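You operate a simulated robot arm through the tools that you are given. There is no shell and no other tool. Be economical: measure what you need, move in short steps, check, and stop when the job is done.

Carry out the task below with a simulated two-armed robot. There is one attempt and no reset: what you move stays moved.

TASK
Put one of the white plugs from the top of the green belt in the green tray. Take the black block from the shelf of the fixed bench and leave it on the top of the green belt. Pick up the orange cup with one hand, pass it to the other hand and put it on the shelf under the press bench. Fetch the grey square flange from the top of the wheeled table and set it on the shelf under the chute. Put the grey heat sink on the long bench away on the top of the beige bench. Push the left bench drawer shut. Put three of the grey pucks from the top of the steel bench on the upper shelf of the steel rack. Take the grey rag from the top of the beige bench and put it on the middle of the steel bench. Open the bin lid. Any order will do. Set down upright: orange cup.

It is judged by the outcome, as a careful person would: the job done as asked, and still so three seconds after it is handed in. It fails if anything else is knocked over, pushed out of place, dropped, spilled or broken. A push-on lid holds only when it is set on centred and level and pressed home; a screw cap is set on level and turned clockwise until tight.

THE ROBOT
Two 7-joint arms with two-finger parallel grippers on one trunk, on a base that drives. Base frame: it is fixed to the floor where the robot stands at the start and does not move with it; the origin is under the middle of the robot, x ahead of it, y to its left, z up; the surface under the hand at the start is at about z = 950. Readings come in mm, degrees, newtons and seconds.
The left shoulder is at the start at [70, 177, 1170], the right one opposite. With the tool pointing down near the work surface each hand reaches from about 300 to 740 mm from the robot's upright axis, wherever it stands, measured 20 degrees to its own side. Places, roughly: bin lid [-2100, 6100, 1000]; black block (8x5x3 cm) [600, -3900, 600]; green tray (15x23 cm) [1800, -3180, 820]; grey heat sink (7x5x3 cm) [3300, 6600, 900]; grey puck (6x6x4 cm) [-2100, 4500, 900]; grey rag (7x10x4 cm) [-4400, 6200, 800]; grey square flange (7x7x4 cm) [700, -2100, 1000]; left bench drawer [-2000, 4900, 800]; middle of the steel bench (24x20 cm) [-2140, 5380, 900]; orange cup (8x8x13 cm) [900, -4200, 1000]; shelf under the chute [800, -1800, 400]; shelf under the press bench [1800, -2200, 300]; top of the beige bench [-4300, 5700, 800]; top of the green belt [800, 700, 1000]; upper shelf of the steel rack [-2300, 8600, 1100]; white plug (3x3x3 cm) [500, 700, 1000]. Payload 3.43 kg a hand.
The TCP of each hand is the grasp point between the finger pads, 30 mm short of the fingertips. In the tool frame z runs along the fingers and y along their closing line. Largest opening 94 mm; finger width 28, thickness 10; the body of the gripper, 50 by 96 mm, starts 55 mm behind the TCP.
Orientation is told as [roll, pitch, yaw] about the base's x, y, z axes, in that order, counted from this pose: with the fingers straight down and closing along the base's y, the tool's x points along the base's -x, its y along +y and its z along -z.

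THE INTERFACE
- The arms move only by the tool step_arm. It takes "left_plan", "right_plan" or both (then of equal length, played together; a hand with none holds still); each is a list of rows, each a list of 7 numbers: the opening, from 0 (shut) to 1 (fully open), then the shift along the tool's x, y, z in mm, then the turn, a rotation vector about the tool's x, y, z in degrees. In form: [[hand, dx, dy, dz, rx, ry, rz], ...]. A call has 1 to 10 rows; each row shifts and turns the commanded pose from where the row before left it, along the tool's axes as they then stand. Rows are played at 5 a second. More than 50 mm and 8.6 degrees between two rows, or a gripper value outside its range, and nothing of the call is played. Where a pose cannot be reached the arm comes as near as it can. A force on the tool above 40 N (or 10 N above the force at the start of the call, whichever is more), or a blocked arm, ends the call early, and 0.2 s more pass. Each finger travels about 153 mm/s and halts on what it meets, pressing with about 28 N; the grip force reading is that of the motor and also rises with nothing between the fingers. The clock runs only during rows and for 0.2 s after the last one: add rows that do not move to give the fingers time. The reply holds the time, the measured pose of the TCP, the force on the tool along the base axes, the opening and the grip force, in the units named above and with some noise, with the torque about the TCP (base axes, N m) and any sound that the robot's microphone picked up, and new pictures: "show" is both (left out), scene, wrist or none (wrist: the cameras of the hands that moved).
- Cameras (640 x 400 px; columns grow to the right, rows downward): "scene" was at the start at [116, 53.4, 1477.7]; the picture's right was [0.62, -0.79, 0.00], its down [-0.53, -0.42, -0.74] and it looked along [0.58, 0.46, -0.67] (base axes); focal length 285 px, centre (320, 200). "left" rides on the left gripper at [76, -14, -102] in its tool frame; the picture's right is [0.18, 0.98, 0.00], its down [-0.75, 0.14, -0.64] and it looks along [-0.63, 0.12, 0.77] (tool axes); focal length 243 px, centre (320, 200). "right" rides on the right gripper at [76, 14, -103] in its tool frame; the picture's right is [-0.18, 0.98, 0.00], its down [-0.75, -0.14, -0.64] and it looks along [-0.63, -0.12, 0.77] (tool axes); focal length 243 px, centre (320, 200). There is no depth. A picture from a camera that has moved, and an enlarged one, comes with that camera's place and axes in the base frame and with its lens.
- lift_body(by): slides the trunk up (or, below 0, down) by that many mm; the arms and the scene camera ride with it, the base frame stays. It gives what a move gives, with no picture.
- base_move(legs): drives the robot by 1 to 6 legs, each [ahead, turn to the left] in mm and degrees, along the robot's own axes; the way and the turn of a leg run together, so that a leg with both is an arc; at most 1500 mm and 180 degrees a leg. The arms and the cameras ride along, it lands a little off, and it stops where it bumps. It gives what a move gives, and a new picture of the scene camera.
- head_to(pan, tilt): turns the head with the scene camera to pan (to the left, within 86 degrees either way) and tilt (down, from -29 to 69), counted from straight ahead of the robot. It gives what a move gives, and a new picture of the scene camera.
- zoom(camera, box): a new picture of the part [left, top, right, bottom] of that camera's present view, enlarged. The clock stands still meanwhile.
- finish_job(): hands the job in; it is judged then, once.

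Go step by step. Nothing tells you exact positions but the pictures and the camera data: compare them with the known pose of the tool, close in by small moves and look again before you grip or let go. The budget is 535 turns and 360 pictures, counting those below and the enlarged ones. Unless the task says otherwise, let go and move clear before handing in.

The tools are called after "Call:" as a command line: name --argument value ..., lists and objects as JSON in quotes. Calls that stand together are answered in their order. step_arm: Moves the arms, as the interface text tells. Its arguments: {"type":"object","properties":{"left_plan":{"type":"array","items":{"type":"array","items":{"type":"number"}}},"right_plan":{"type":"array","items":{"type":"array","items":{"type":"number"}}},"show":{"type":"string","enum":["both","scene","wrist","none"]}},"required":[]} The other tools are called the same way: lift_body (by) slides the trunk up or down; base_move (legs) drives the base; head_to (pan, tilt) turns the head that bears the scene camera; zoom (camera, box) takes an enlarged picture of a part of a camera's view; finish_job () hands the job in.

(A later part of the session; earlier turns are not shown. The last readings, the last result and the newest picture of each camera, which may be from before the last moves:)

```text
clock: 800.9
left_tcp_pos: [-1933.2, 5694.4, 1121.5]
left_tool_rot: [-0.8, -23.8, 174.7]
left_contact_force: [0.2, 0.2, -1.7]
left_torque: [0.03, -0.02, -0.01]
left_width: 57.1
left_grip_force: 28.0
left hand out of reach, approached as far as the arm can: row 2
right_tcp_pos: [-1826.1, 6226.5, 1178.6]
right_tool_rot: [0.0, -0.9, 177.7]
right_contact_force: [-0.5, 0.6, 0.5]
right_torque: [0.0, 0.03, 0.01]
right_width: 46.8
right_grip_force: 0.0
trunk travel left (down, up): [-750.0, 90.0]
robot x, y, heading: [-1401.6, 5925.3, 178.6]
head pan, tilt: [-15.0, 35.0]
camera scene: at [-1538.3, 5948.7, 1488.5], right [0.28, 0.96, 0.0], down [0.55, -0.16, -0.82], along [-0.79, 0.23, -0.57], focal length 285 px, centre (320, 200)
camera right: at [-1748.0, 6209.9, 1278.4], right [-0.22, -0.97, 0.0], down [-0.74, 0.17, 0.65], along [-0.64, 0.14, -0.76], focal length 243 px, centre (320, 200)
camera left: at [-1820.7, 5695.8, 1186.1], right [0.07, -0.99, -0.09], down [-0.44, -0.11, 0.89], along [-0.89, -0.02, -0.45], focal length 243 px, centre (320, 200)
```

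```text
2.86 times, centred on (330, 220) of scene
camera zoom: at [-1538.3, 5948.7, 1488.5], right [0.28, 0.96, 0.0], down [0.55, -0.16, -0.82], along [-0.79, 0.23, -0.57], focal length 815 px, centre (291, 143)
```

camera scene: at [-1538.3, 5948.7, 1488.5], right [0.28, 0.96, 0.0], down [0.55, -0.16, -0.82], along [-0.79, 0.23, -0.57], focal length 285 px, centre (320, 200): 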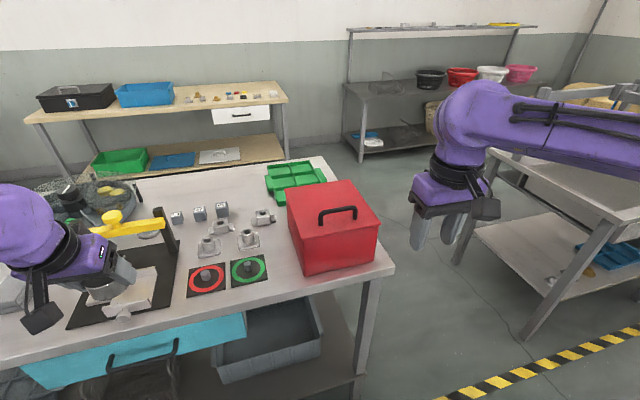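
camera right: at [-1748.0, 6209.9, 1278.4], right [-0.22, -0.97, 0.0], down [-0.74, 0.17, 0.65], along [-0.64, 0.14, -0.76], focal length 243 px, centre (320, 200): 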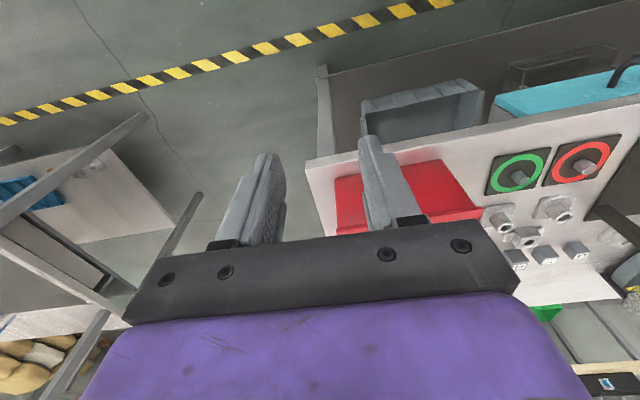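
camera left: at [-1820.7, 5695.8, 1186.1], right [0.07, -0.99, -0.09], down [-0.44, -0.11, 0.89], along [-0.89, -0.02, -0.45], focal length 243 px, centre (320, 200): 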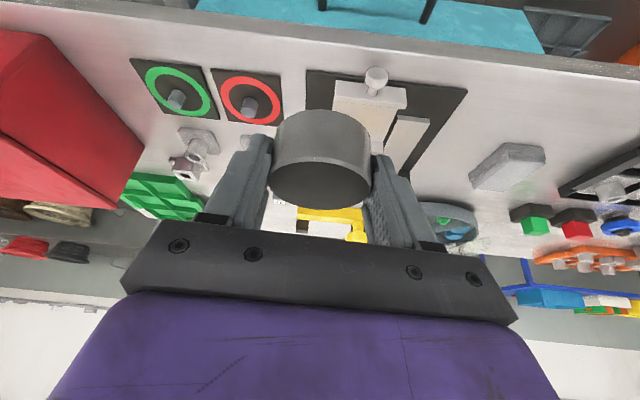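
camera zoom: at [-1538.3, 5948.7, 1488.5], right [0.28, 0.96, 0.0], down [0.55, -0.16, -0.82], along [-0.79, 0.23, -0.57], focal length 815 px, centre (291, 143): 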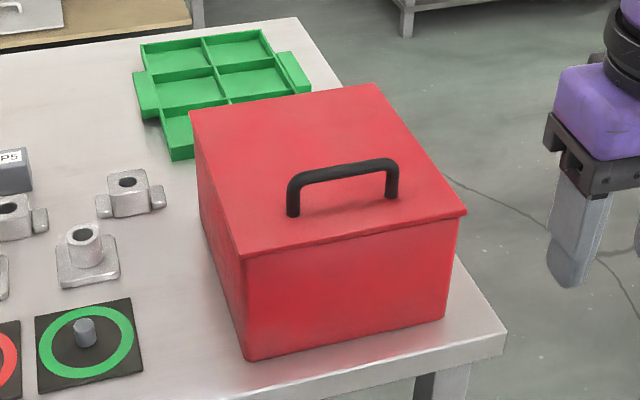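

The bin's lid is about 205 x 230 mm, top z 1024, handle bar at about x -2076, z 1056, hinge at the back. It is easier with both hands free, so I deliver the third puck first.

Call:
base_move --legs '[[-150, 1.4], [0, -90], [1500, 0], [1500, 0], [100, 0], [0, 90]]'

Call:
lift_body --by 90

Call:
head_to --pan 5 --tilt 22

```text
clock: 824.7
left_tcp_pos: [-1848.9, 8785.8, 1121.7]
left_tool_rot: [-0.8, -23.7, 176.8]
left_contact_force: [-0.7, -0.2, -1.6]
left_torque: [0.03, -0.02, 0.02]
left_width: 57.0
left_grip_force: 28.4
right_tcp_pos: [-1761.0, 9321.6, 1176.1]
right_tool_rot: [0.1, -0.8, 179.9]
right_contact_force: [0.1, 0.1, -0.5]
right_torque: [0.02, 0.0, 0.0]
right_width: 47.2
right_grip_force: 0.3
trunk travel left (down, up): [-750.0, 90.0]
robot x, y, heading: [-1328.0, 9034.2, -179.2]
head pan, tilt: [-15.0, 35.0]
camera scene: at [-1463.2, 9053.9, 1488.3], right [0.24, 0.97, 0.0], down [0.56, -0.14, -0.82], along [-0.79, 0.2, -0.57], focal length 285 px, centre (320, 200)
```

scene: 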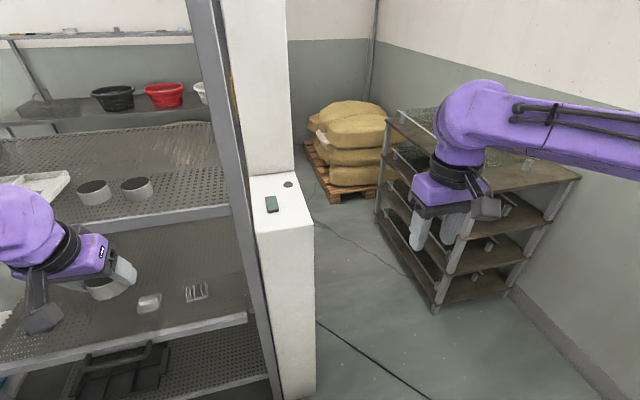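

```text
clock: 826.0
left_tcp_pos: [-1847.5, 8785.1, 1212.1]
left_tool_rot: [-0.9, -23.8, 176.8]
left_contact_force: [0.5, 0.5, -2.9]
left_torque: [0.04, -0.04, 0.0]
left_width: 57.1
left_grip_force: 28.3
right_tcp_pos: [-1762.0, 9322.1, 1266.4]
right_tool_rot: [0.1, -0.8, 180.0]
right_contact_force: [-0.3, 0.5, 0.4]
right_torque: [0.02, -0.04, 0.03]
right_width: 47.0
right_grip_force: 0.0
trunk travel left (down, up): [-840.0, 0.0]
robot x, y, heading: [-1329.7, 9032.0, -179.4]
head pan, tilt: [-15.0, 35.0]
```

```text
clock: 826.8
left_tcp_pos: [-1848.0, 8784.0, 1212.3]
left_tool_rot: [-0.8, -23.7, 176.8]
left_contact_force: [-1.1, 0.0, -1.8]
left_torque: [0.0, -0.02, 0.03]
left_width: 57.0
left_grip_force: 27.3
right_tcp_pos: [-1762.0, 9320.9, 1266.6]
right_tool_rot: [0.1, -0.8, 180.0]
right_contact_force: [0.6, 0.0, -0.2]
right_torque: [0.04, 0.03, -0.02]
right_width: 47.0
right_grip_force: 0.1
trunk travel left (down, up): [-840.0, 0.0]
robot x, y, heading: [-1329.1, 9026.3, -179.3]
head pan, tilt: [5.0, 22.0]
camera scene: at [-1470.2, 9022.9, 1598.9], right [-0.1, 0.99, 0.0], down [0.37, 0.04, -0.93], along [-0.92, -0.09, -0.38], focal length 285 px, centre (320, 200)
```

scene: 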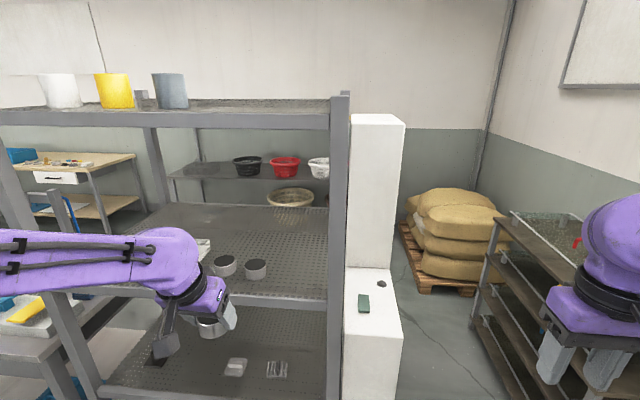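

Call:
step_arm --left_plan '[[0, 0, -35, -5, 0, 0, 0], [0, 0, -35, -5, 0, 0, 0], [0, 0, -32, -5, 0, 0, 0], [0, 0, 0, 0, 0, 0, 0]]' --show "none"

Call:
base_move --legs '[[130, -0.7]]'

```text
clock: 827.8
left_tcp_pos: [-1836.4, 8886.5, 1226.6]
left_tool_rot: [-0.9, -23.7, 176.8]
left_contact_force: [0.5, -0.1, -2.8]
left_torque: [-0.01, 0.01, 0.02]
left_width: 56.8
left_grip_force: 28.2
right_tcp_pos: [-1761.6, 9320.9, 1267.0]
right_tool_rot: [0.1, -0.8, 179.9]
right_contact_force: [-0.5, -0.3, 1.0]
right_torque: [-0.03, 0.0, -0.01]
right_width: 47.0
right_grip_force: 0.1
trunk travel left (down, up): [-840.0, 0.0]
robot x, y, heading: [-1326.4, 9029.7, -179.1]
head pan, tilt: [5.0, 22.0]
```

```text
clock: 829.1
left_tcp_pos: [-1964.9, 8891.7, 1229.0]
left_tool_rot: [-0.8, -23.8, 176.0]
left_contact_force: [-0.4, 0.1, -2.0]
left_torque: [0.03, -0.04, 0.02]
left_width: 57.0
left_grip_force: 28.3
right_tcp_pos: [-1883.8, 9325.8, 1268.4]
right_tool_rot: [0.1, -0.9, 179.2]
right_contact_force: [0.3, 0.0, 0.0]
right_torque: [-0.01, -0.03, 0.05]
right_width: 47.0
right_grip_force: 0.1
trunk travel left (down, up): [-840.0, 0.0]
robot x, y, heading: [-1456.6, 9032.3, -179.9]
head pan, tilt: [5.0, 22.0]
camera scene: at [-1596.7, 9023.5, 1599.3], right [-0.09, 1.0, 0.0], down [0.37, 0.03, -0.93], along [-0.92, -0.08, -0.37], focal length 285 px, centre (320, 200)
```

scene: 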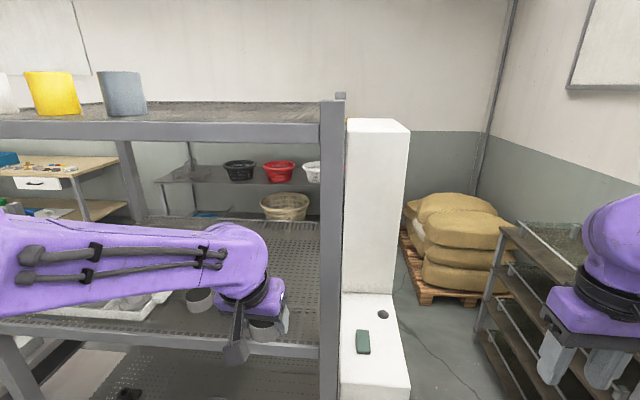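

Call:
step_arm --left_plan '[[0, -21.8, 3.4, 24.8, 0, 0, 0], [0, -21.8, 3.4, 24.8, 0, 0, 0], [0, -21.8, 3.4, 24.8, 0, 0, 0], [0, -21.8, 3.4, 20, 0, 0, 0], [0, 0, 0, 0, 0, 0, 0]]'

```text
clock: 830.3
left_tcp_pos: [-2085.9, 8887.6, 1175.8]
left_tool_rot: [-0.9, -23.7, 176.0]
left_contact_force: [0.6, -0.3, -3.0]
left_torque: [-0.01, -0.02, -0.01]
left_width: 57.0
left_grip_force: 27.8
right_tcp_pos: [-1886.2, 9326.5, 1266.2]
right_tool_rot: [0.1, -0.9, 179.2]
right_contact_force: [0.0, -0.4, 0.7]
right_torque: [-0.01, 0.0, 0.0]
right_width: 47.2
right_grip_force: 0.1
trunk travel left (down, up): [-840.0, 0.0]
robot x, y, heading: [-1456.5, 9029.1, -180.0]
head pan, tilt: [5.0, 22.0]
camera scene: at [-1598.5, 9023.7, 1599.0], right [-0.09, 1.0, 0.0], down [0.37, 0.03, -0.93], along [-0.92, -0.08, -0.37], focal length 285 px, centre (320, 200)
camera left: at [-1973.1, 8891.3, 1240.8], right [0.09, -0.99, -0.09], down [-0.44, -0.12, 0.89], along [-0.89, -0.05, -0.45], focal length 243 px, centre (320, 200)
```

scene: 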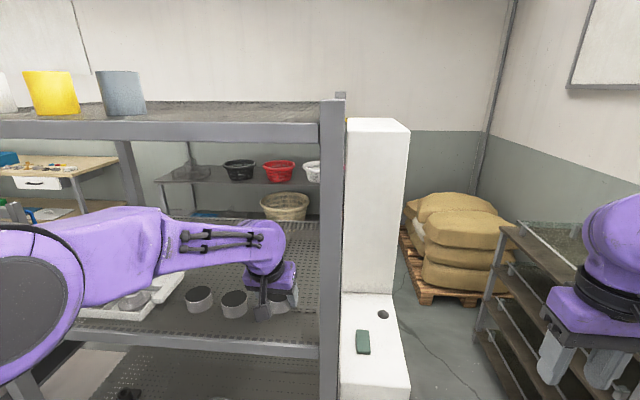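
left: 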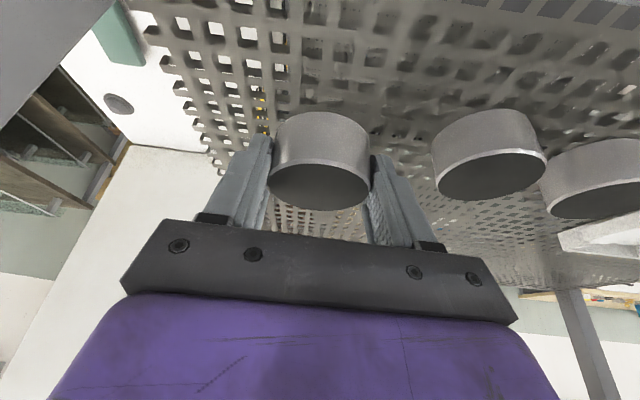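

Call:
step_arm --left_plan '[[0, 6, 0, 13, 0, 0, 0], [0, 2, 0, 4.6, 0, 0, 0], [0, 1.6, 0, 3.7, 0, 0, 0], [0, 1.2, 0, 2.7, 0, 0, 0], [0, 0, 0, 0, 0, 0, 0]]' --show "none"

```text
clock: 831.5
left_tcp_pos: [-2084.1, 8887.8, 1152.8]
left_tool_rot: [-0.7, -24.2, 176.0]
left_contact_force: [-6.7, -3.1, 24.2]
left_torque: [-0.91, 0.39, -0.18]
left_width: 56.8
left_grip_force: 28.0
right_tcp_pos: [-1884.0, 9326.0, 1269.2]
right_tool_rot: [0.2, -1.0, 179.2]
right_contact_force: [-0.6, -0.3, 0.0]
right_torque: [-0.02, -0.02, 0.01]
right_width: 47.0
right_grip_force: 0.0
trunk travel left (down, up): [-840.0, 0.0]
robot x, y, heading: [-1455.3, 9034.7, -180.0]
head pan, tilt: [5.0, 22.0]
```

Call:
step_arm --left_plan '[[0, -0.6, 0, -1.4, 0, 0, 0], [0.7, 0, 0, 0, 0, 0, 0], [0.75, 0, 0, 0, 0, 0, 0], [0.75, 0, 0, 0, 0, 0, 0], [0.75, 0, 0, -25, 0, 0, 0], [0.75, 0, 0, -40, 0, 0, 0], [0.75, 0, 0, -40, 0, 0, 0], [0.75, 30, 0, -15, 0, 0, 0], [0.75, 30, 0, -15, 0, 0, 0]]'

```text
clock: 833.5
left_tcp_pos: [-1973.5, 8877.0, 1253.2]
left_tool_rot: [-0.9, -23.8, 176.0]
left_contact_force: [0.4, -0.7, -0.2]
left_torque: [0.02, 0.01, -0.03]
left_width: 70.4
left_grip_force: 0.0
right_tcp_pos: [-1883.6, 9324.8, 1268.3]
right_tool_rot: [0.0, -0.9, 179.1]
right_contact_force: [0.5, -0.3, 0.7]
right_torque: [0.01, 0.02, 0.02]
right_width: 46.9
right_grip_force: 0.0
trunk travel left (down, up): [-840.0, 0.0]
robot x, y, heading: [-1456.7, 9029.6, -179.8]
head pan, tilt: [5.0, 22.0]
camera scene: at [-1596.4, 9021.8, 1599.2], right [-0.09, 1.0, 0.0], down [0.37, 0.03, -0.93], along [-0.92, -0.08, -0.37], focal length 285 px, centre (320, 200)
camera left: at [-1861.0, 8880.4, 1316.4], right [0.09, -0.99, -0.09], down [-0.44, -0.12, 0.89], along [-0.89, -0.04, -0.45], focal length 243 px, centre (320, 200)
```

scene: 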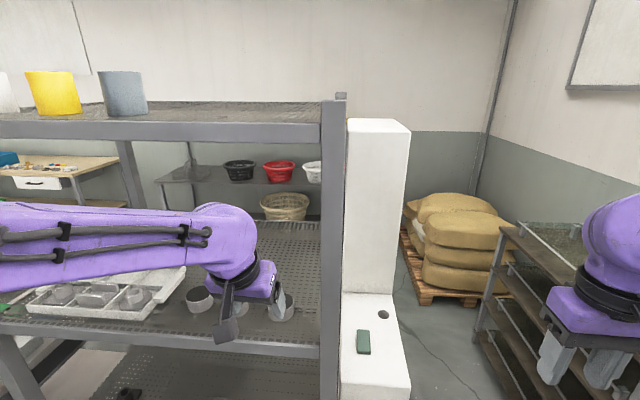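
left: 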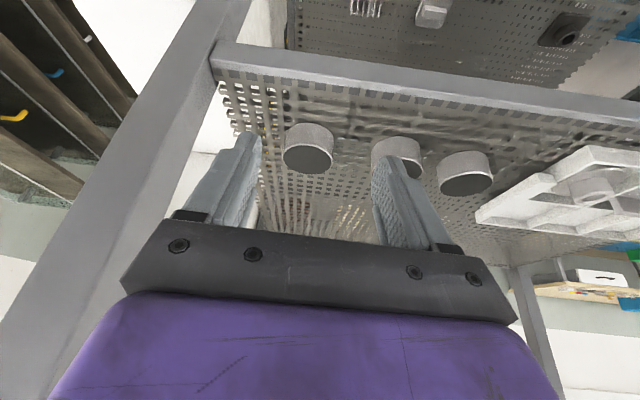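

All three pucks stand on the upper shelf. I back out and return to the bin for its lid, with both hands free.

Call:
base_move --legs '[[-220, 0], [0, 90], [1500, 0], [1500, 0], [70, 0], [0, -90]]'

Call:
step_arm --right_plan '[[0.6, 0, 0, 0, 0, 0, -8.5], [0.6, 0, 0, 0, 0, 0, -8.5], [0.6, 0, 0, 0, 0, 0, -8.5], [0.6, 0, 0, 0, 0, 0, -8.5], [0.6, 0, 0, 0, 0, 0, -8.5], [0.6, 0, 0, 0, 0, 0, -8.5], [0.6, 0, 0, 0, 0, 0, -8.5], [0.6, 0, 0, 0, 0, 0, -8.5], [0.6, 0, 0, 0, 0, 0, -8.5], [0.6, 0, 0, 0, 0, 0, -8.5]]' --show "none"

Call:
head_to --pan -15 --tilt 35

```text
clock: 857.4
left_tcp_pos: [-1722.5, 5814.8, 1250.8]
left_tool_rot: [-0.9, -23.7, 177.3]
left_contact_force: [-0.5, -0.2, -0.7]
left_torque: [0.02, -0.02, -0.01]
left_width: 70.6
left_grip_force: 0.0
right_tcp_pos: [-1642.4, 6264.4, 1266.2]
right_tool_rot: [0.1, -0.8, -179.6]
right_contact_force: [0.8, 0.0, 0.5]
right_torque: [0.02, -0.01, 0.01]
right_width: 47.1
right_grip_force: 0.0
trunk travel left (down, up): [-840.0, 0.0]
robot x, y, heading: [-1205.7, 5975.1, -178.6]
head pan, tilt: [5.0, 22.0]
camera scene: at [-1349.4, 5968.4, 1599.0], right [-0.11, 0.99, 0.0], down [0.37, 0.04, -0.93], along [-0.92, -0.1, -0.37], focal length 285 px, centre (320, 200)
```

scene: 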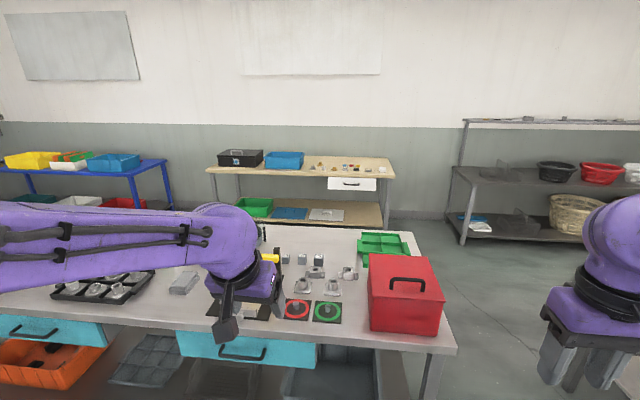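

```text
clock: 859.6
left_tcp_pos: [-1722.5, 5814.2, 1251.8]
left_tool_rot: [-0.8, -23.7, 177.3]
left_contact_force: [0.0, -0.1, -0.2]
left_torque: [-0.04, 0.0, 0.01]
left_width: 70.4
left_grip_force: 0.1
right_tcp_pos: [-1643.2, 6265.3, 1267.6]
right_tool_rot: [-0.8, -0.2, -94.5]
right_contact_force: [0.6, -0.5, -0.5]
right_torque: [-0.02, 0.03, -0.01]
right_width: 56.4
right_grip_force: 0.0
trunk travel left (down, up): [-840.0, 0.0]
robot x, y, heading: [-1207.1, 5978.5, -178.6]
head pan, tilt: [5.0, 22.0]
```

```text
clock: 860.4
left_tcp_pos: [-1722.1, 5814.7, 1250.0]
left_tool_rot: [-0.8, -23.8, 177.3]
left_contact_force: [0.1, 0.1, -0.3]
left_torque: [0.01, 0.02, 0.01]
left_width: 70.6
left_grip_force: 0.0
right_tcp_pos: [-1643.5, 6265.0, 1267.4]
right_tool_rot: [-0.8, -0.2, -94.7]
right_contact_force: [-0.6, 0.6, 0.0]
right_torque: [0.05, 0.0, 0.0]
right_width: 56.4
right_grip_force: 0.1
trunk travel left (down, up): [-840.0, 0.0]
robot x, y, heading: [-1207.9, 5980.6, -178.6]
head pan, tilt: [-15.0, 35.0]
camera scene: at [-1342.7, 5999.6, 1578.4], right [0.23, 0.97, 0.0], down [0.56, -0.13, -0.82], along [-0.8, 0.19, -0.57], focal length 285 px, centre (320, 200)
```

scene: 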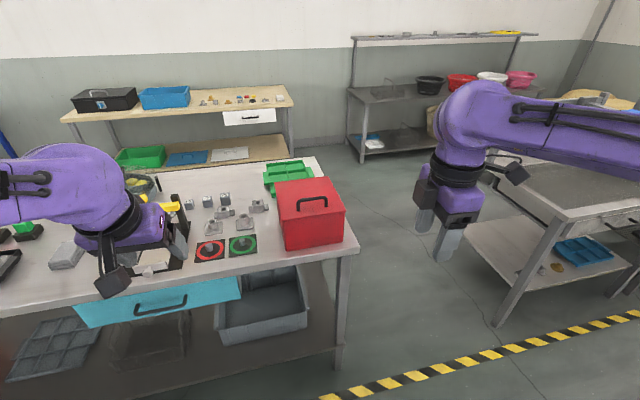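

Call:
base_move --legs '[[345, -1.4]]'

Call:
zoom --camera "right" --box '[0, 0, 640, 400]'

```text
clock: 862.7
left_tcp_pos: [-2070.7, 5823.4, 1251.7]
left_tool_rot: [-0.8, -23.9, 175.9]
left_contact_force: [0.3, 0.8, 0.5]
left_torque: [0.05, 0.05, 0.02]
left_width: 70.6
left_grip_force: 0.1
right_tcp_pos: [-1981.3, 6270.6, 1267.8]
right_tool_rot: [-0.8, -0.2, -95.9]
right_contact_force: [1.0, 0.0, 0.4]
right_torque: [0.0, 0.04, 0.0]
right_width: 56.4
right_grip_force: 0.0
trunk travel left (down, up): [-840.0, 0.0]
robot x, y, heading: [-1553.1, 5973.4, 179.9]
head pan, tilt: [-15.0, 35.0]
camera scene: at [-1686.0, 5998.8, 1578.6], right [0.26, 0.97, 0.0], down [0.55, -0.15, -0.82], along [-0.79, 0.21, -0.57], focal length 285 px, centre (320, 200)
```

scene: 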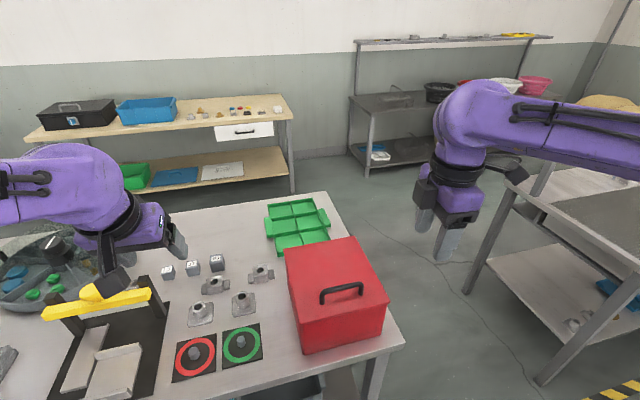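

```text
1.00 times, centred on (320, 200) of right (not enlarged: the box is as wide or as high as the picture)
camera zoom: at [-1956.0, 6344.6, 1369.1], right [0.96, -0.28, -0.01], down [-0.21, -0.73, 0.65], along [-0.2, -0.62, -0.76], focal length 243 px, centre (320, 200)
```

zoom: 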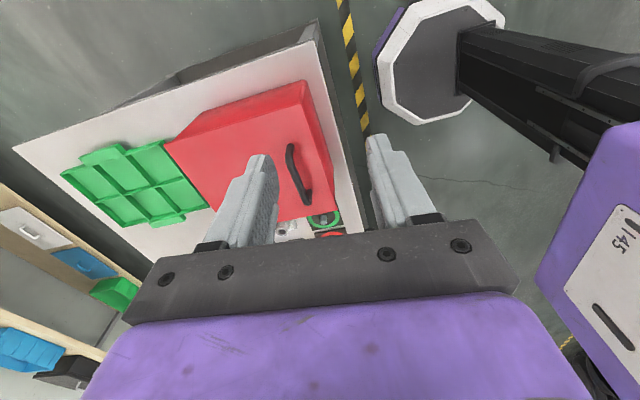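

I bring the right hand above the handle bar, closing across it.

Call:
step_arm --right_plan '[[0.6, 0, 0, 0, 0, 0, -5.9], [0.6, -29.5, -21, 25, 0, 0, 0], [0.6, -29.5, -21, 25, 0, 0, 0], [0.6, -29.5, -21, 25, 0, 0, 0], [0.6, -29.5, -21, 25, 0, 0, 0], [0.6, 0, 0, 0, 0, 0, 0]]'

```text
clock: 864.1
left_tcp_pos: [-2072.0, 5823.3, 1251.4]
left_tool_rot: [-0.8, -23.7, 175.9]
left_contact_force: [0.0, 0.7, 0.9]
left_torque: [0.0, 0.01, 0.0]
left_width: 70.1
left_grip_force: 0.1
right_tcp_pos: [-2068.4, 6153.6, 1168.5]
right_tool_rot: [-0.9, -0.1, -90.2]
right_contact_force: [-0.2, -0.1, 0.0]
right_torque: [-0.01, 0.01, 0.02]
right_width: 56.5
right_grip_force: 0.0
trunk travel left (down, up): [-840.0, 0.0]
robot x, y, heading: [-1556.6, 5974.8, 179.9]
head pan, tilt: [-15.0, 35.0]
camera scene: at [-1688.2, 5999.0, 1578.4], right [0.26, 0.97, 0.0], down [0.55, -0.15, -0.82], along [-0.79, 0.21, -0.57], focal length 285 px, centre (320, 200)
camera right: at [-2051.5, 6228.3, 1269.5], right [0.98, -0.19, -0.01], down [-0.13, -0.75, 0.65], along [-0.13, -0.63, -0.76], focal length 243 px, centre (320, 200)
```

scene: 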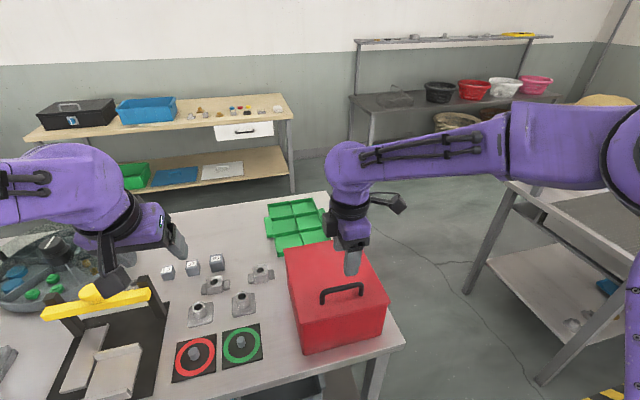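
right: 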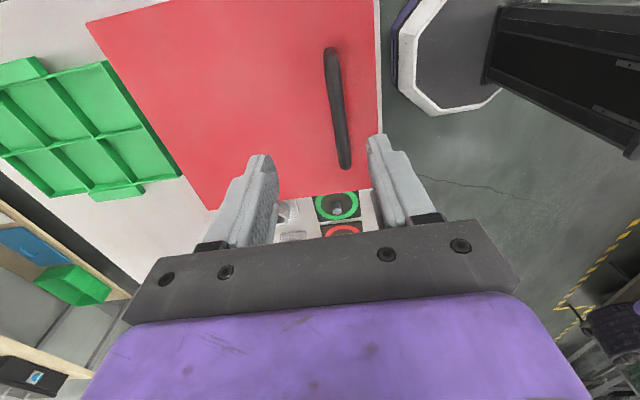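

Call:
step_arm --right_plan '[[0.6, 2, 15, 30, 0, 0, 0], [0.6, 0, 0, 35, 0, 0, 0], [0.6, 0, 0, 15, 0, 0, 0], [0.6, 0, 0, 0, 0, 0, 0]]' --show "wrist"

Call:
zoom --camera "scene" --box '[260, 180, 420, 340]'

```text
clock: 865.1
left_tcp_pos: [-2072.6, 5823.0, 1252.1]
left_tool_rot: [-0.8, -23.7, 175.9]
left_contact_force: [-0.3, -1.0, 0.0]
left_torque: [0.02, -0.01, 0.01]
left_width: 70.4
left_grip_force: 0.0
right_tcp_pos: [-2054.0, 6154.8, 1087.9]
right_tool_rot: [-0.8, -0.1, -90.1]
right_contact_force: [-1.0, 0.1, -0.7]
right_torque: [0.03, 0.01, 0.01]
right_width: 56.3
right_grip_force: 0.1
trunk travel left (down, up): [-840.0, 0.0]
robot x, y, heading: [-1551.3, 5974.7, 180.0]
head pan, tilt: [-15.0, 35.0]
camera right: at [-2037.7, 6229.9, 1189.6], right [0.98, -0.18, -0.01], down [-0.13, -0.75, 0.65], along [-0.13, -0.63, -0.76], focal length 243 px, centre (320, 200)
```

right: 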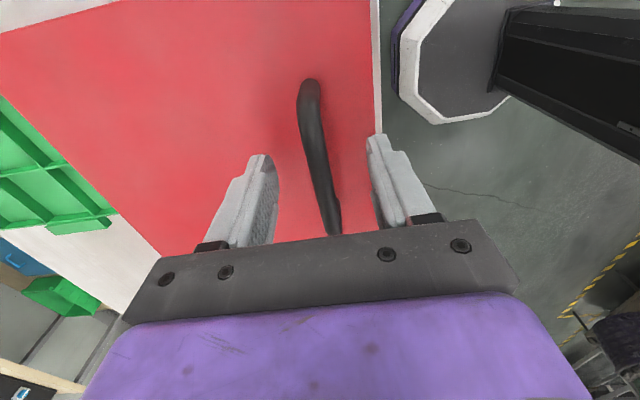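

```text
2.50 times, centred on (340, 260) of scene
camera zoom: at [-1687.8, 5998.5, 1578.4], right [0.26, 0.97, 0.0], down [0.55, -0.15, -0.82], along [-0.79, 0.21, -0.57], focal length 713 px, centre (270, 50)
```

zoom: 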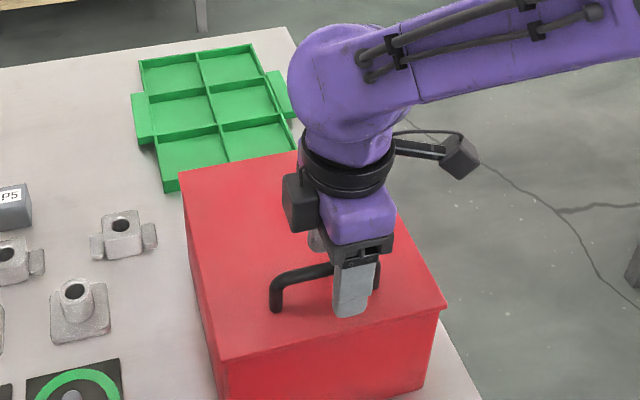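

Call:
step_arm --right_plan '[[0.6, -12, 0, 5, 0, 0, 0], [0.6, 0, 0, 5, 0, 0, 0], [0.3, 0, 0, 0, 0, 0, 0], [0, 0, 0, 0, 0, 0, 0], [0, 0, 0, 0, 0, 0, 0]]' --show "wrist"

```text
clock: 866.3
left_tcp_pos: [-2072.0, 5823.3, 1250.9]
left_tool_rot: [-0.7, -23.7, 175.8]
left_contact_force: [0.3, 0.0, 0.3]
left_torque: [0.0, 0.0, 0.0]
left_width: 70.6
left_grip_force: 0.1
right_tcp_pos: [-2054.0, 6142.3, 1078.8]
right_tool_rot: [-0.8, -0.1, -90.1]
right_contact_force: [2.8, -0.7, -1.7]
right_torque: [-0.5, -0.07, 0.13]
right_width: 15.9
right_grip_force: 45.3
trunk travel left (down, up): [-840.0, 0.0]
robot x, y, heading: [-1550.9, 5972.7, 180.1]
head pan, tilt: [-15.0, 35.0]
camera right: at [-2037.5, 6218.1, 1179.6], right [0.98, -0.18, -0.01], down [-0.13, -0.75, 0.65], along [-0.13, -0.63, -0.76], focal length 243 px, centre (320, 200)
```

right: 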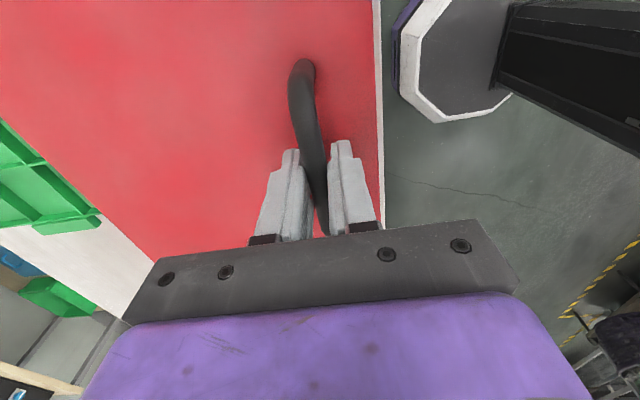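

The bar is gripped. I start lifting along the lid's arc and check.

Call:
step_arm --right_plan '[[0, 0, -3, -13, 0, 0, 0], [0, 0, -4, -13, 0, 0, 0], [0, 0, -5, -12.6, 0, 0, 0], [0, 0, 0, 0, 0, 0, 0]]' --show "scene"

Call:
zoom --camera "scene" --box '[260, 180, 420, 340]'

```text
clock: 867.3
left_tcp_pos: [-2071.7, 5822.5, 1250.9]
left_tool_rot: [-0.8, -23.8, 175.9]
left_contact_force: [-0.6, 0.9, 0.0]
left_torque: [0.02, 0.0, -0.01]
left_width: 70.5
left_grip_force: 0.1
right_tcp_pos: [-2064.0, 6142.3, 1116.7]
right_tool_rot: [-0.9, 0.0, -90.0]
right_contact_force: [4.7, -1.3, -2.0]
right_torque: [-0.05, -0.13, 0.47]
right_width: 11.5
right_grip_force: 45.4
trunk travel left (down, up): [-840.0, 0.0]
robot x, y, heading: [-1553.5, 5974.0, 180.1]
head pan, tilt: [-15.0, 35.0]
camera scene: at [-1687.0, 5998.6, 1578.5], right [0.26, 0.97, 0.0], down [0.55, -0.15, -0.82], along [-0.79, 0.21, -0.57], focal length 285 px, centre (320, 200)
```

scene: 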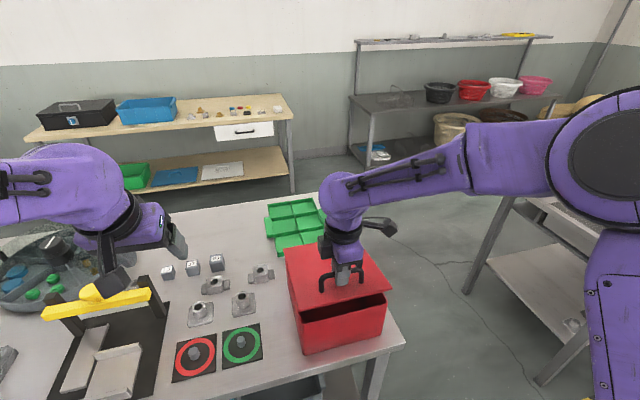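

```text
2.50 times, centred on (340, 260) of scene
camera zoom: at [-1687.0, 5998.6, 1578.5], right [0.26, 0.97, 0.0], down [0.55, -0.15, -0.82], along [-0.79, 0.21, -0.57], focal length 713 px, centre (270, 50)
```

zoom: 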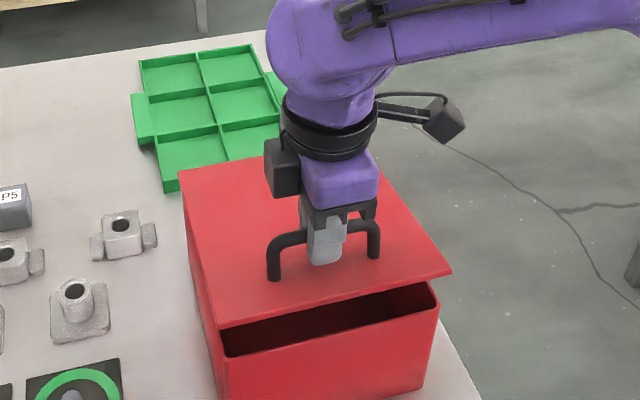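

The lid swings up on its rear hinge. I go on along the arc.

Call:
step_arm --right_plan '[[0, 0, -11, -22, 0, 0, 0], [0, 0, -13, -20, 0, 0, 0], [0, 0, -16, -18, 0, 0, 0], [0, 0, 0, 0, 0, 0, 0]]' --show "scene"

```text
clock: 868.3
left_tcp_pos: [-2069.6, 5822.7, 1252.5]
left_tool_rot: [-0.9, -23.8, 175.9]
left_contact_force: [-0.1, 0.3, 0.0]
left_torque: [0.02, 0.01, 0.04]
left_width: 70.5
left_grip_force: 0.1
right_tcp_pos: [-2103.8, 6141.3, 1178.2]
right_tool_rot: [-1.0, -0.1, -90.1]
right_contact_force: [6.3, -1.0, 3.8]
right_torque: [-0.31, -0.06, 0.96]
right_width: 11.7
right_grip_force: 45.5
trunk travel left (down, up): [-840.0, 0.0]
robot x, y, heading: [-1555.2, 5975.8, 179.9]
head pan, tilt: [-15.0, 35.0]
camera scene: at [-1685.6, 5998.2, 1578.7], right [0.26, 0.97, 0.0], down [0.55, -0.15, -0.82], along [-0.79, 0.21, -0.57], focal length 285 px, centre (320, 200)
```

scene: 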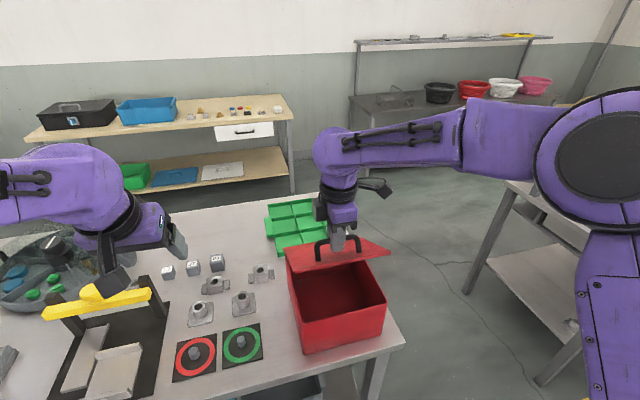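

Call:
step_arm --right_plan '[[0, 0, -18, -16, 0, 0, 0], [0, 0, -20, -14, 0, 0, 0], [0, 0, -21, -11.5, 0, 0, 0], [0, 0, -22, -9, 0, 0, 0], [0, 0, 0, 0, 0, 0, 0]]' --show "scene"

```text
clock: 869.5
left_tcp_pos: [-2073.3, 5823.1, 1250.8]
left_tool_rot: [-0.8, -23.7, 175.9]
left_contact_force: [-0.7, -0.1, -0.4]
left_torque: [0.0, 0.0, 0.01]
left_width: 70.5
left_grip_force: 0.0
right_tcp_pos: [-2185.5, 6142.1, 1228.5]
right_tool_rot: [-0.9, -0.1, -90.1]
right_contact_force: [0.7, -0.3, -0.8]
right_torque: [-0.48, 0.06, 1.24]
right_width: 11.9
right_grip_force: 44.6
trunk travel left (down, up): [-840.0, 0.0]
robot x, y, heading: [-1553.5, 5976.3, 180.0]
head pan, tilt: [-15.0, 35.0]
camera scene: at [-1688.3, 5998.5, 1578.3], right [0.26, 0.97, 0.0], down [0.55, -0.15, -0.82], along [-0.79, 0.21, -0.57], focal length 285 px, centre (320, 200)
```

scene: 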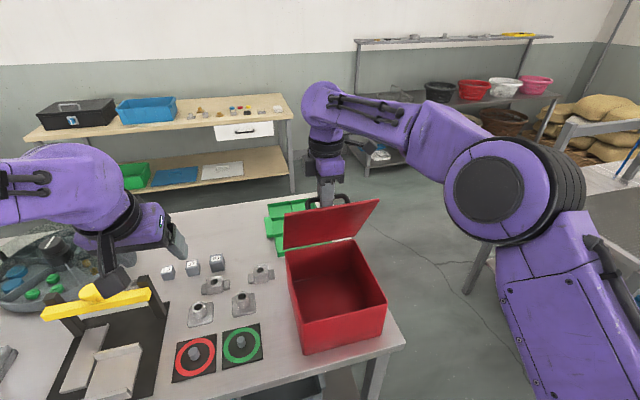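

The lid is about two thirds open. I push on, first with the arm, then by driving the base a little.

Call:
step_arm --right_plan '[[0, 0, -22, -6, 0, 0, 0], [0, 0, -22, -3, 0, 0, 0], [0, 0, 0, 0, 0, 0, 0]]' --show "none"

Call:
base_move --legs '[[40, 0]]'

```text
clock: 870.3
left_tcp_pos: [-2070.4, 5819.1, 1251.8]
left_tool_rot: [-1.0, -23.8, 176.1]
left_contact_force: [-0.3, -0.5, 0.1]
left_torque: [0.03, -0.02, 0.02]
left_width: 70.6
left_grip_force: 0.1
right_tcp_pos: [-2223.0, 6141.6, 1237.7]
right_tool_rot: [-0.9, -0.1, -90.0]
right_contact_force: [0.8, -8.8, 4.4]
right_torque: [-0.48, -0.15, 1.33]
right_width: 11.6
right_grip_force: 44.9
right hand out of reach, approached as far as the arm can: row 2
trunk travel left (down, up): [-840.0, 0.0]
robot x, y, heading: [-1554.5, 5978.8, -179.8]
head pan, tilt: [-15.0, 35.0]
```

```text
clock: 871.2
left_tcp_pos: [-2104.8, 5820.1, 1253.2]
left_tool_rot: [-1.0, -24.0, 176.0]
left_contact_force: [1.1, -0.2, 0.3]
left_torque: [-0.02, 0.05, 0.02]
left_width: 70.5
left_grip_force: 0.0
right_tcp_pos: [-2257.7, 6142.3, 1237.2]
right_tool_rot: [-0.8, 0.1, -89.9]
right_contact_force: [2.6, -12.7, -7.3]
right_torque: [0.34, -0.07, 1.25]
right_width: 11.5
right_grip_force: 45.1
trunk travel left (down, up): [-840.0, 0.0]
robot x, y, heading: [-1595.6, 5975.8, -179.9]
head pan, tilt: [-15.0, 35.0]
camera scene: at [-1719.8, 5994.7, 1578.7], right [0.26, 0.97, 0.0], down [0.55, -0.15, -0.82], along [-0.79, 0.21, -0.57], focal length 285 px, centre (320, 200)
```

scene: 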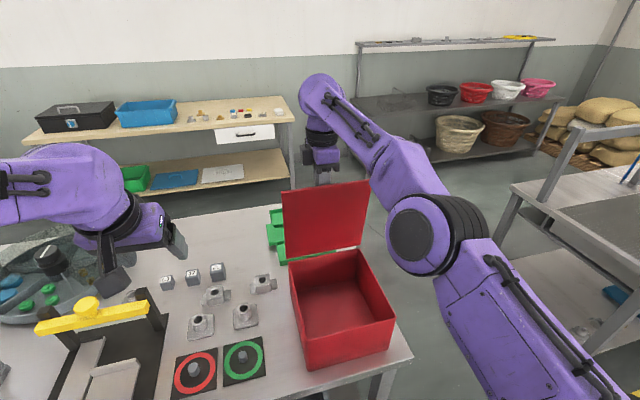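

Call:
base_move --legs '[[45, 0]]'

```text
clock: 872.1
left_tcp_pos: [-2148.2, 5822.4, 1255.8]
left_tool_rot: [-0.8, -24.1, 176.0]
left_contact_force: [0.7, -0.5, -0.5]
left_torque: [-0.02, 0.03, 0.0]
left_width: 70.2
left_grip_force: 0.1
right_tcp_pos: [-2300.9, 6144.8, 1237.1]
right_tool_rot: [-0.8, 0.1, -89.8]
right_contact_force: [9.8, -8.1, -29.4]
right_torque: [0.21, -0.02, 1.28]
right_width: 11.7
right_grip_force: 44.5
trunk travel left (down, up): [-840.0, 0.0]
robot x, y, heading: [-1636.5, 5977.5, -180.0]
head pan, tilt: [-15.0, 35.0]
camera scene: at [-1763.1, 5997.5, 1579.1], right [0.26, 0.97, 0.0], down [0.55, -0.15, -0.82], along [-0.79, 0.21, -0.57], focal length 285 px, centre (320, 200)
```

scene: 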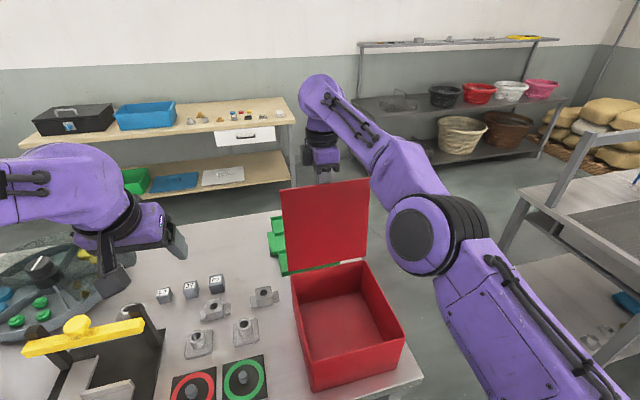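

Call:
step_arm --right_plan '[[0, 0, 0, 8, 0, 0, 0], [0, 0, 0, 6, 0, 0, 0], [0, 0, 0, 0, 0, 0, 0]]' --show "none"

Call:
base_move --legs '[[25, 0]]'

Call:
zoom --camera "scene" --box '[240, 140, 440, 400]'

```text
clock: 872.9
left_tcp_pos: [-2156.1, 5820.6, 1251.4]
left_tool_rot: [-0.9, -24.0, 176.1]
left_contact_force: [0.6, 0.4, -0.6]
left_torque: [-0.02, -0.02, -0.04]
left_width: 70.5
left_grip_force: 0.1
right_tcp_pos: [-2309.5, 6143.5, 1223.0]
right_tool_rot: [-1.1, 0.0, -89.5]
right_contact_force: [-4.7, -1.9, 14.2]
right_torque: [0.07, -0.18, 0.99]
right_width: 11.5
right_grip_force: 45.3
trunk travel left (down, up): [-840.0, 0.0]
robot x, y, heading: [-1641.0, 5973.7, -180.0]
head pan, tilt: [-15.0, 35.0]
stopped in row 3 (right hand): the force on the tool passed its limit at 43 N (the readings are from after the stop); the commanded pose is now the measured one
```

```text
clock: 873.9
left_tcp_pos: [-2177.2, 5823.4, 1253.4]
left_tool_rot: [-0.9, -23.8, 175.9]
left_contact_force: [0.0, -0.3, 0.3]
left_torque: [-0.02, 0.01, -0.01]
left_width: 70.3
left_grip_force: 0.1
right_tcp_pos: [-2326.9, 6143.4, 1217.5]
right_tool_rot: [0.5, 0.0, -89.0]
right_contact_force: [6.9, -0.3, 1.3]
right_torque: [-0.25, -0.1, 0.17]
right_width: 11.2
right_grip_force: 44.5
trunk travel left (down, up): [-840.0, 0.0]
robot x, y, heading: [-1662.4, 5974.9, 180.0]
head pan, tilt: [-15.0, 35.0]
stopped in leg 1: the force on the tool passed its limit at 93 N (the readings are from after the stop); the commanded pose is now the measured one
camera scene: at [-1793.7, 5998.5, 1578.8], right [0.26, 0.97, 0.0], down [0.55, -0.15, -0.82], along [-0.79, 0.21, -0.57], focal length 285 px, centre (320, 200)
```

scene: 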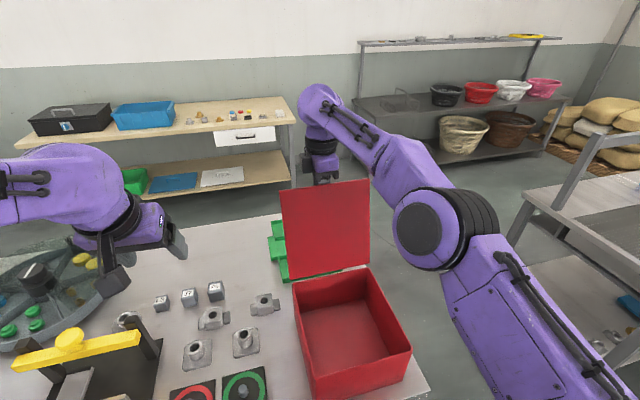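

```text
1.54 times, centred on (340, 270) of scene
camera zoom: at [-1793.7, 5998.5, 1578.8], right [0.26, 0.97, 0.0], down [0.55, -0.15, -0.82], along [-0.79, 0.21, -0.57], focal length 439 px, centre (289, 92)
```

zoom: 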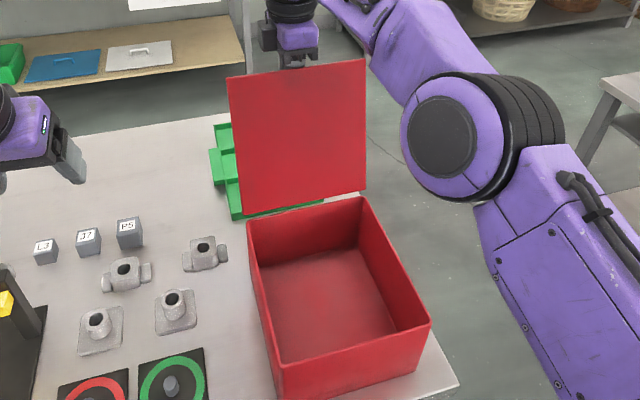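

The lid is past vertical and meets a stop. I open the fingers slightly and see whether it stays.

Call:
step_arm --right_plan '[[0.25, 0, 0, 0, 0, 0, 0], [0.35, 0, 0, 0, 0, 0, 0], [0.35, 0, 0, 0, 0, 0, 0], [0.35, 0, 0, 0, 0, 0, 0]]' --show "both"

```text
clock: 874.9
left_tcp_pos: [-2179.7, 5822.3, 1252.3]
left_tool_rot: [-0.9, -23.7, 175.9]
left_contact_force: [-1.1, -0.3, 0.2]
left_torque: [0.02, -0.01, -0.01]
left_width: 70.6
left_grip_force: 0.0
right_tcp_pos: [-2330.2, 6142.6, 1215.4]
right_tool_rot: [0.6, 0.1, -89.2]
right_contact_force: [-1.0, -1.1, -0.4]
right_torque: [0.04, 0.01, 0.01]
right_width: 32.6
right_grip_force: 0.0
trunk travel left (down, up): [-840.0, 0.0]
robot x, y, heading: [-1661.2, 5973.0, 179.8]
head pan, tilt: [-15.0, 35.0]
camera scene: at [-1797.0, 5998.4, 1578.3], right [0.26, 0.97, 0.0], down [0.55, -0.15, -0.82], along [-0.79, 0.21, -0.57], focal length 285 px, centre (320, 200)
camera right: at [-2316.8, 6219.0, 1318.1], right [0.99, -0.17, 0.01], down [-0.14, -0.76, 0.64], along [-0.1, -0.63, -0.77], focal length 243 px, centre (320, 200)
```

scene: 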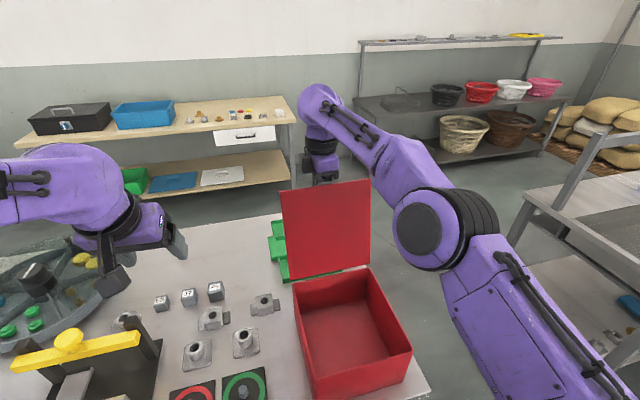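
right: 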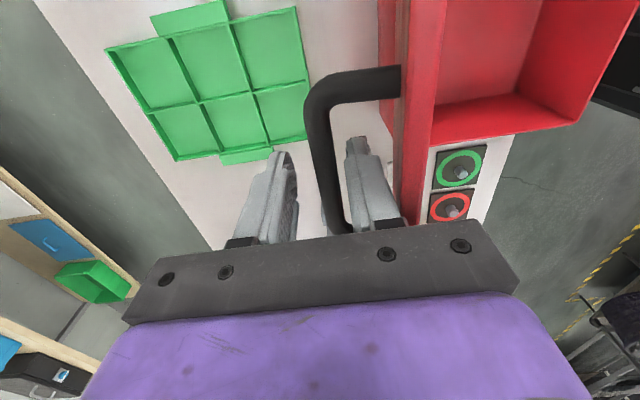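

Call:
step_arm --right_plan '[[0.35, 0, -10, 0, 0, 0, 0], [0.35, 0, -10, 2, 0, 0, 0], [0.35, 0, 0, 0, 0, 0, 0]]' --show "wrist"

```text
clock: 875.7
left_tcp_pos: [-2179.0, 5823.9, 1251.8]
left_tool_rot: [-0.8, -23.7, 175.9]
left_contact_force: [0.1, 0.1, -0.2]
left_torque: [0.0, 0.02, 0.03]
left_width: 70.6
left_grip_force: 0.1
right_tcp_pos: [-2334.8, 6149.3, 1213.2]
right_tool_rot: [0.6, 0.1, -89.2]
right_contact_force: [0.1, -0.1, -0.1]
right_torque: [0.0, 0.0, 0.0]
right_width: 32.9
right_grip_force: 0.1
right hand out of reach, approached as far as the arm can: row 1, 2
trunk travel left (down, up): [-840.0, 0.0]
robot x, y, heading: [-1664.0, 5974.9, 180.1]
head pan, tilt: [-15.0, 35.0]
camera right: at [-2321.7, 6224.3, 1315.9], right [0.99, -0.17, 0.01], down [-0.14, -0.76, 0.64], along [-0.1, -0.63, -0.77], focal length 243 px, centre (320, 200)
```

right: 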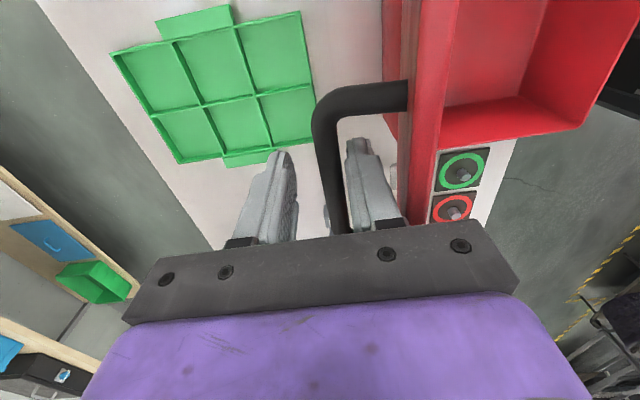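

The lid stands open on its own. To get the fingers out I must rise, and that needs a little more reach, so I shift arm back and base forward in small steps, then rise.

Call:
step_arm --right_plan '[[0.35, 0, 9, 0, 0, 0, 0], [0.35, 0, 0, 0, 0, 0, 0]]' --show "none"

Call:
base_move --legs '[[15, 0]]'

Call:
step_arm --right_plan '[[0.35, 0, 8, 0, 0, 0, 0], [0.35, 0, 0, -6, 0, 0, 0], [0.35, 0, 0, -6, 0, 0, 0], [0.35, 0, 0, -6, 0, 0, 0], [0.35, 0, 0, 0, 0, 0, 0]]' --show "wrist"

```text
clock: 876.3
left_tcp_pos: [-2180.0, 5822.9, 1251.3]
left_tool_rot: [-0.7, -23.7, 176.0]
left_contact_force: [-0.5, 0.2, -0.7]
left_torque: [0.01, -0.01, 0.02]
left_width: 70.8
left_grip_force: 0.1
right_tcp_pos: [-2326.1, 6149.3, 1213.1]
right_tool_rot: [0.6, 0.1, -89.2]
right_contact_force: [0.1, -0.5, 0.5]
right_torque: [-0.03, -0.05, 0.0]
right_width: 33.1
right_grip_force: 0.0
trunk travel left (down, up): [-840.0, 0.0]
robot x, y, heading: [-1661.2, 5976.5, 179.8]
head pan, tilt: [-15.0, 35.0]
```

```text
clock: 877.0
left_tcp_pos: [-2194.2, 5822.7, 1252.4]
left_tool_rot: [-0.7, -23.8, 176.0]
left_contact_force: [0.0, -0.4, 0.3]
left_torque: [0.02, -0.03, 0.02]
left_width: 70.5
left_grip_force: 0.1
right_tcp_pos: [-2338.5, 6148.8, 1215.2]
right_tool_rot: [0.4, 0.2, -89.1]
right_contact_force: [9.1, 0.9, 8.3]
right_torque: [-0.19, -0.19, 0.05]
right_width: 37.8
right_grip_force: 3.8
trunk travel left (down, up): [-840.0, 0.0]
robot x, y, heading: [-1679.3, 5974.5, 180.0]
head pan, tilt: [-15.0, 35.0]
camera scene: at [-1809.3, 5998.6, 1578.6], right [0.26, 0.97, 0.0], down [0.55, -0.15, -0.82], along [-0.79, 0.21, -0.57], focal length 285 px, centre (320, 200)
```

scene: 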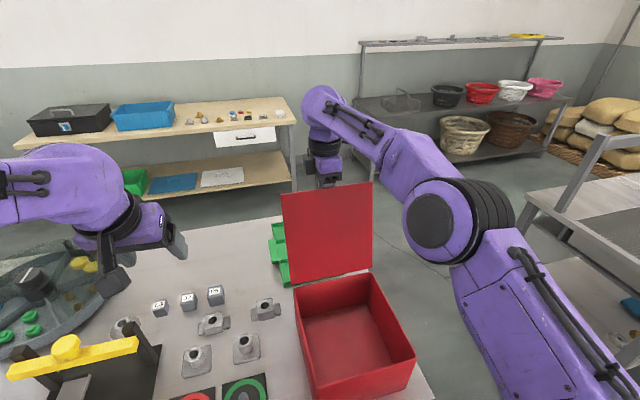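

```text
clock: 878.2
left_tcp_pos: [-2194.8, 5822.8, 1252.3]
left_tool_rot: [-0.8, -23.7, 175.9]
left_contact_force: [0.2, -0.1, -0.6]
left_torque: [0.0, -0.01, -0.03]
left_width: 70.5
left_grip_force: 0.1
right_tcp_pos: [-2332.7, 6149.2, 1231.0]
right_tool_rot: [0.5, 0.1, -89.1]
right_contact_force: [-0.8, 0.2, 0.3]
right_torque: [0.0, -0.03, -0.01]
right_width: 32.4
right_grip_force: 0.0
trunk travel left (down, up): [-840.0, 0.0]
robot x, y, heading: [-1675.8, 5973.2, 180.1]
head pan, tilt: [-15.0, 35.0]
camera right: at [-2319.9, 6225.1, 1334.4], right [0.99, -0.17, 0.01], down [-0.14, -0.76, 0.64], along [-0.1, -0.63, -0.77], focal length 243 px, centre (320, 200)
```

right: 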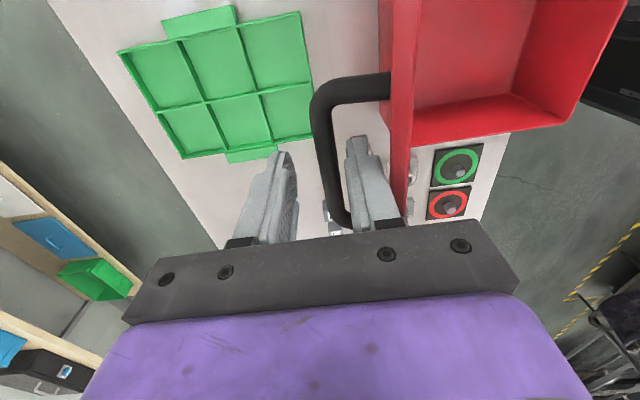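

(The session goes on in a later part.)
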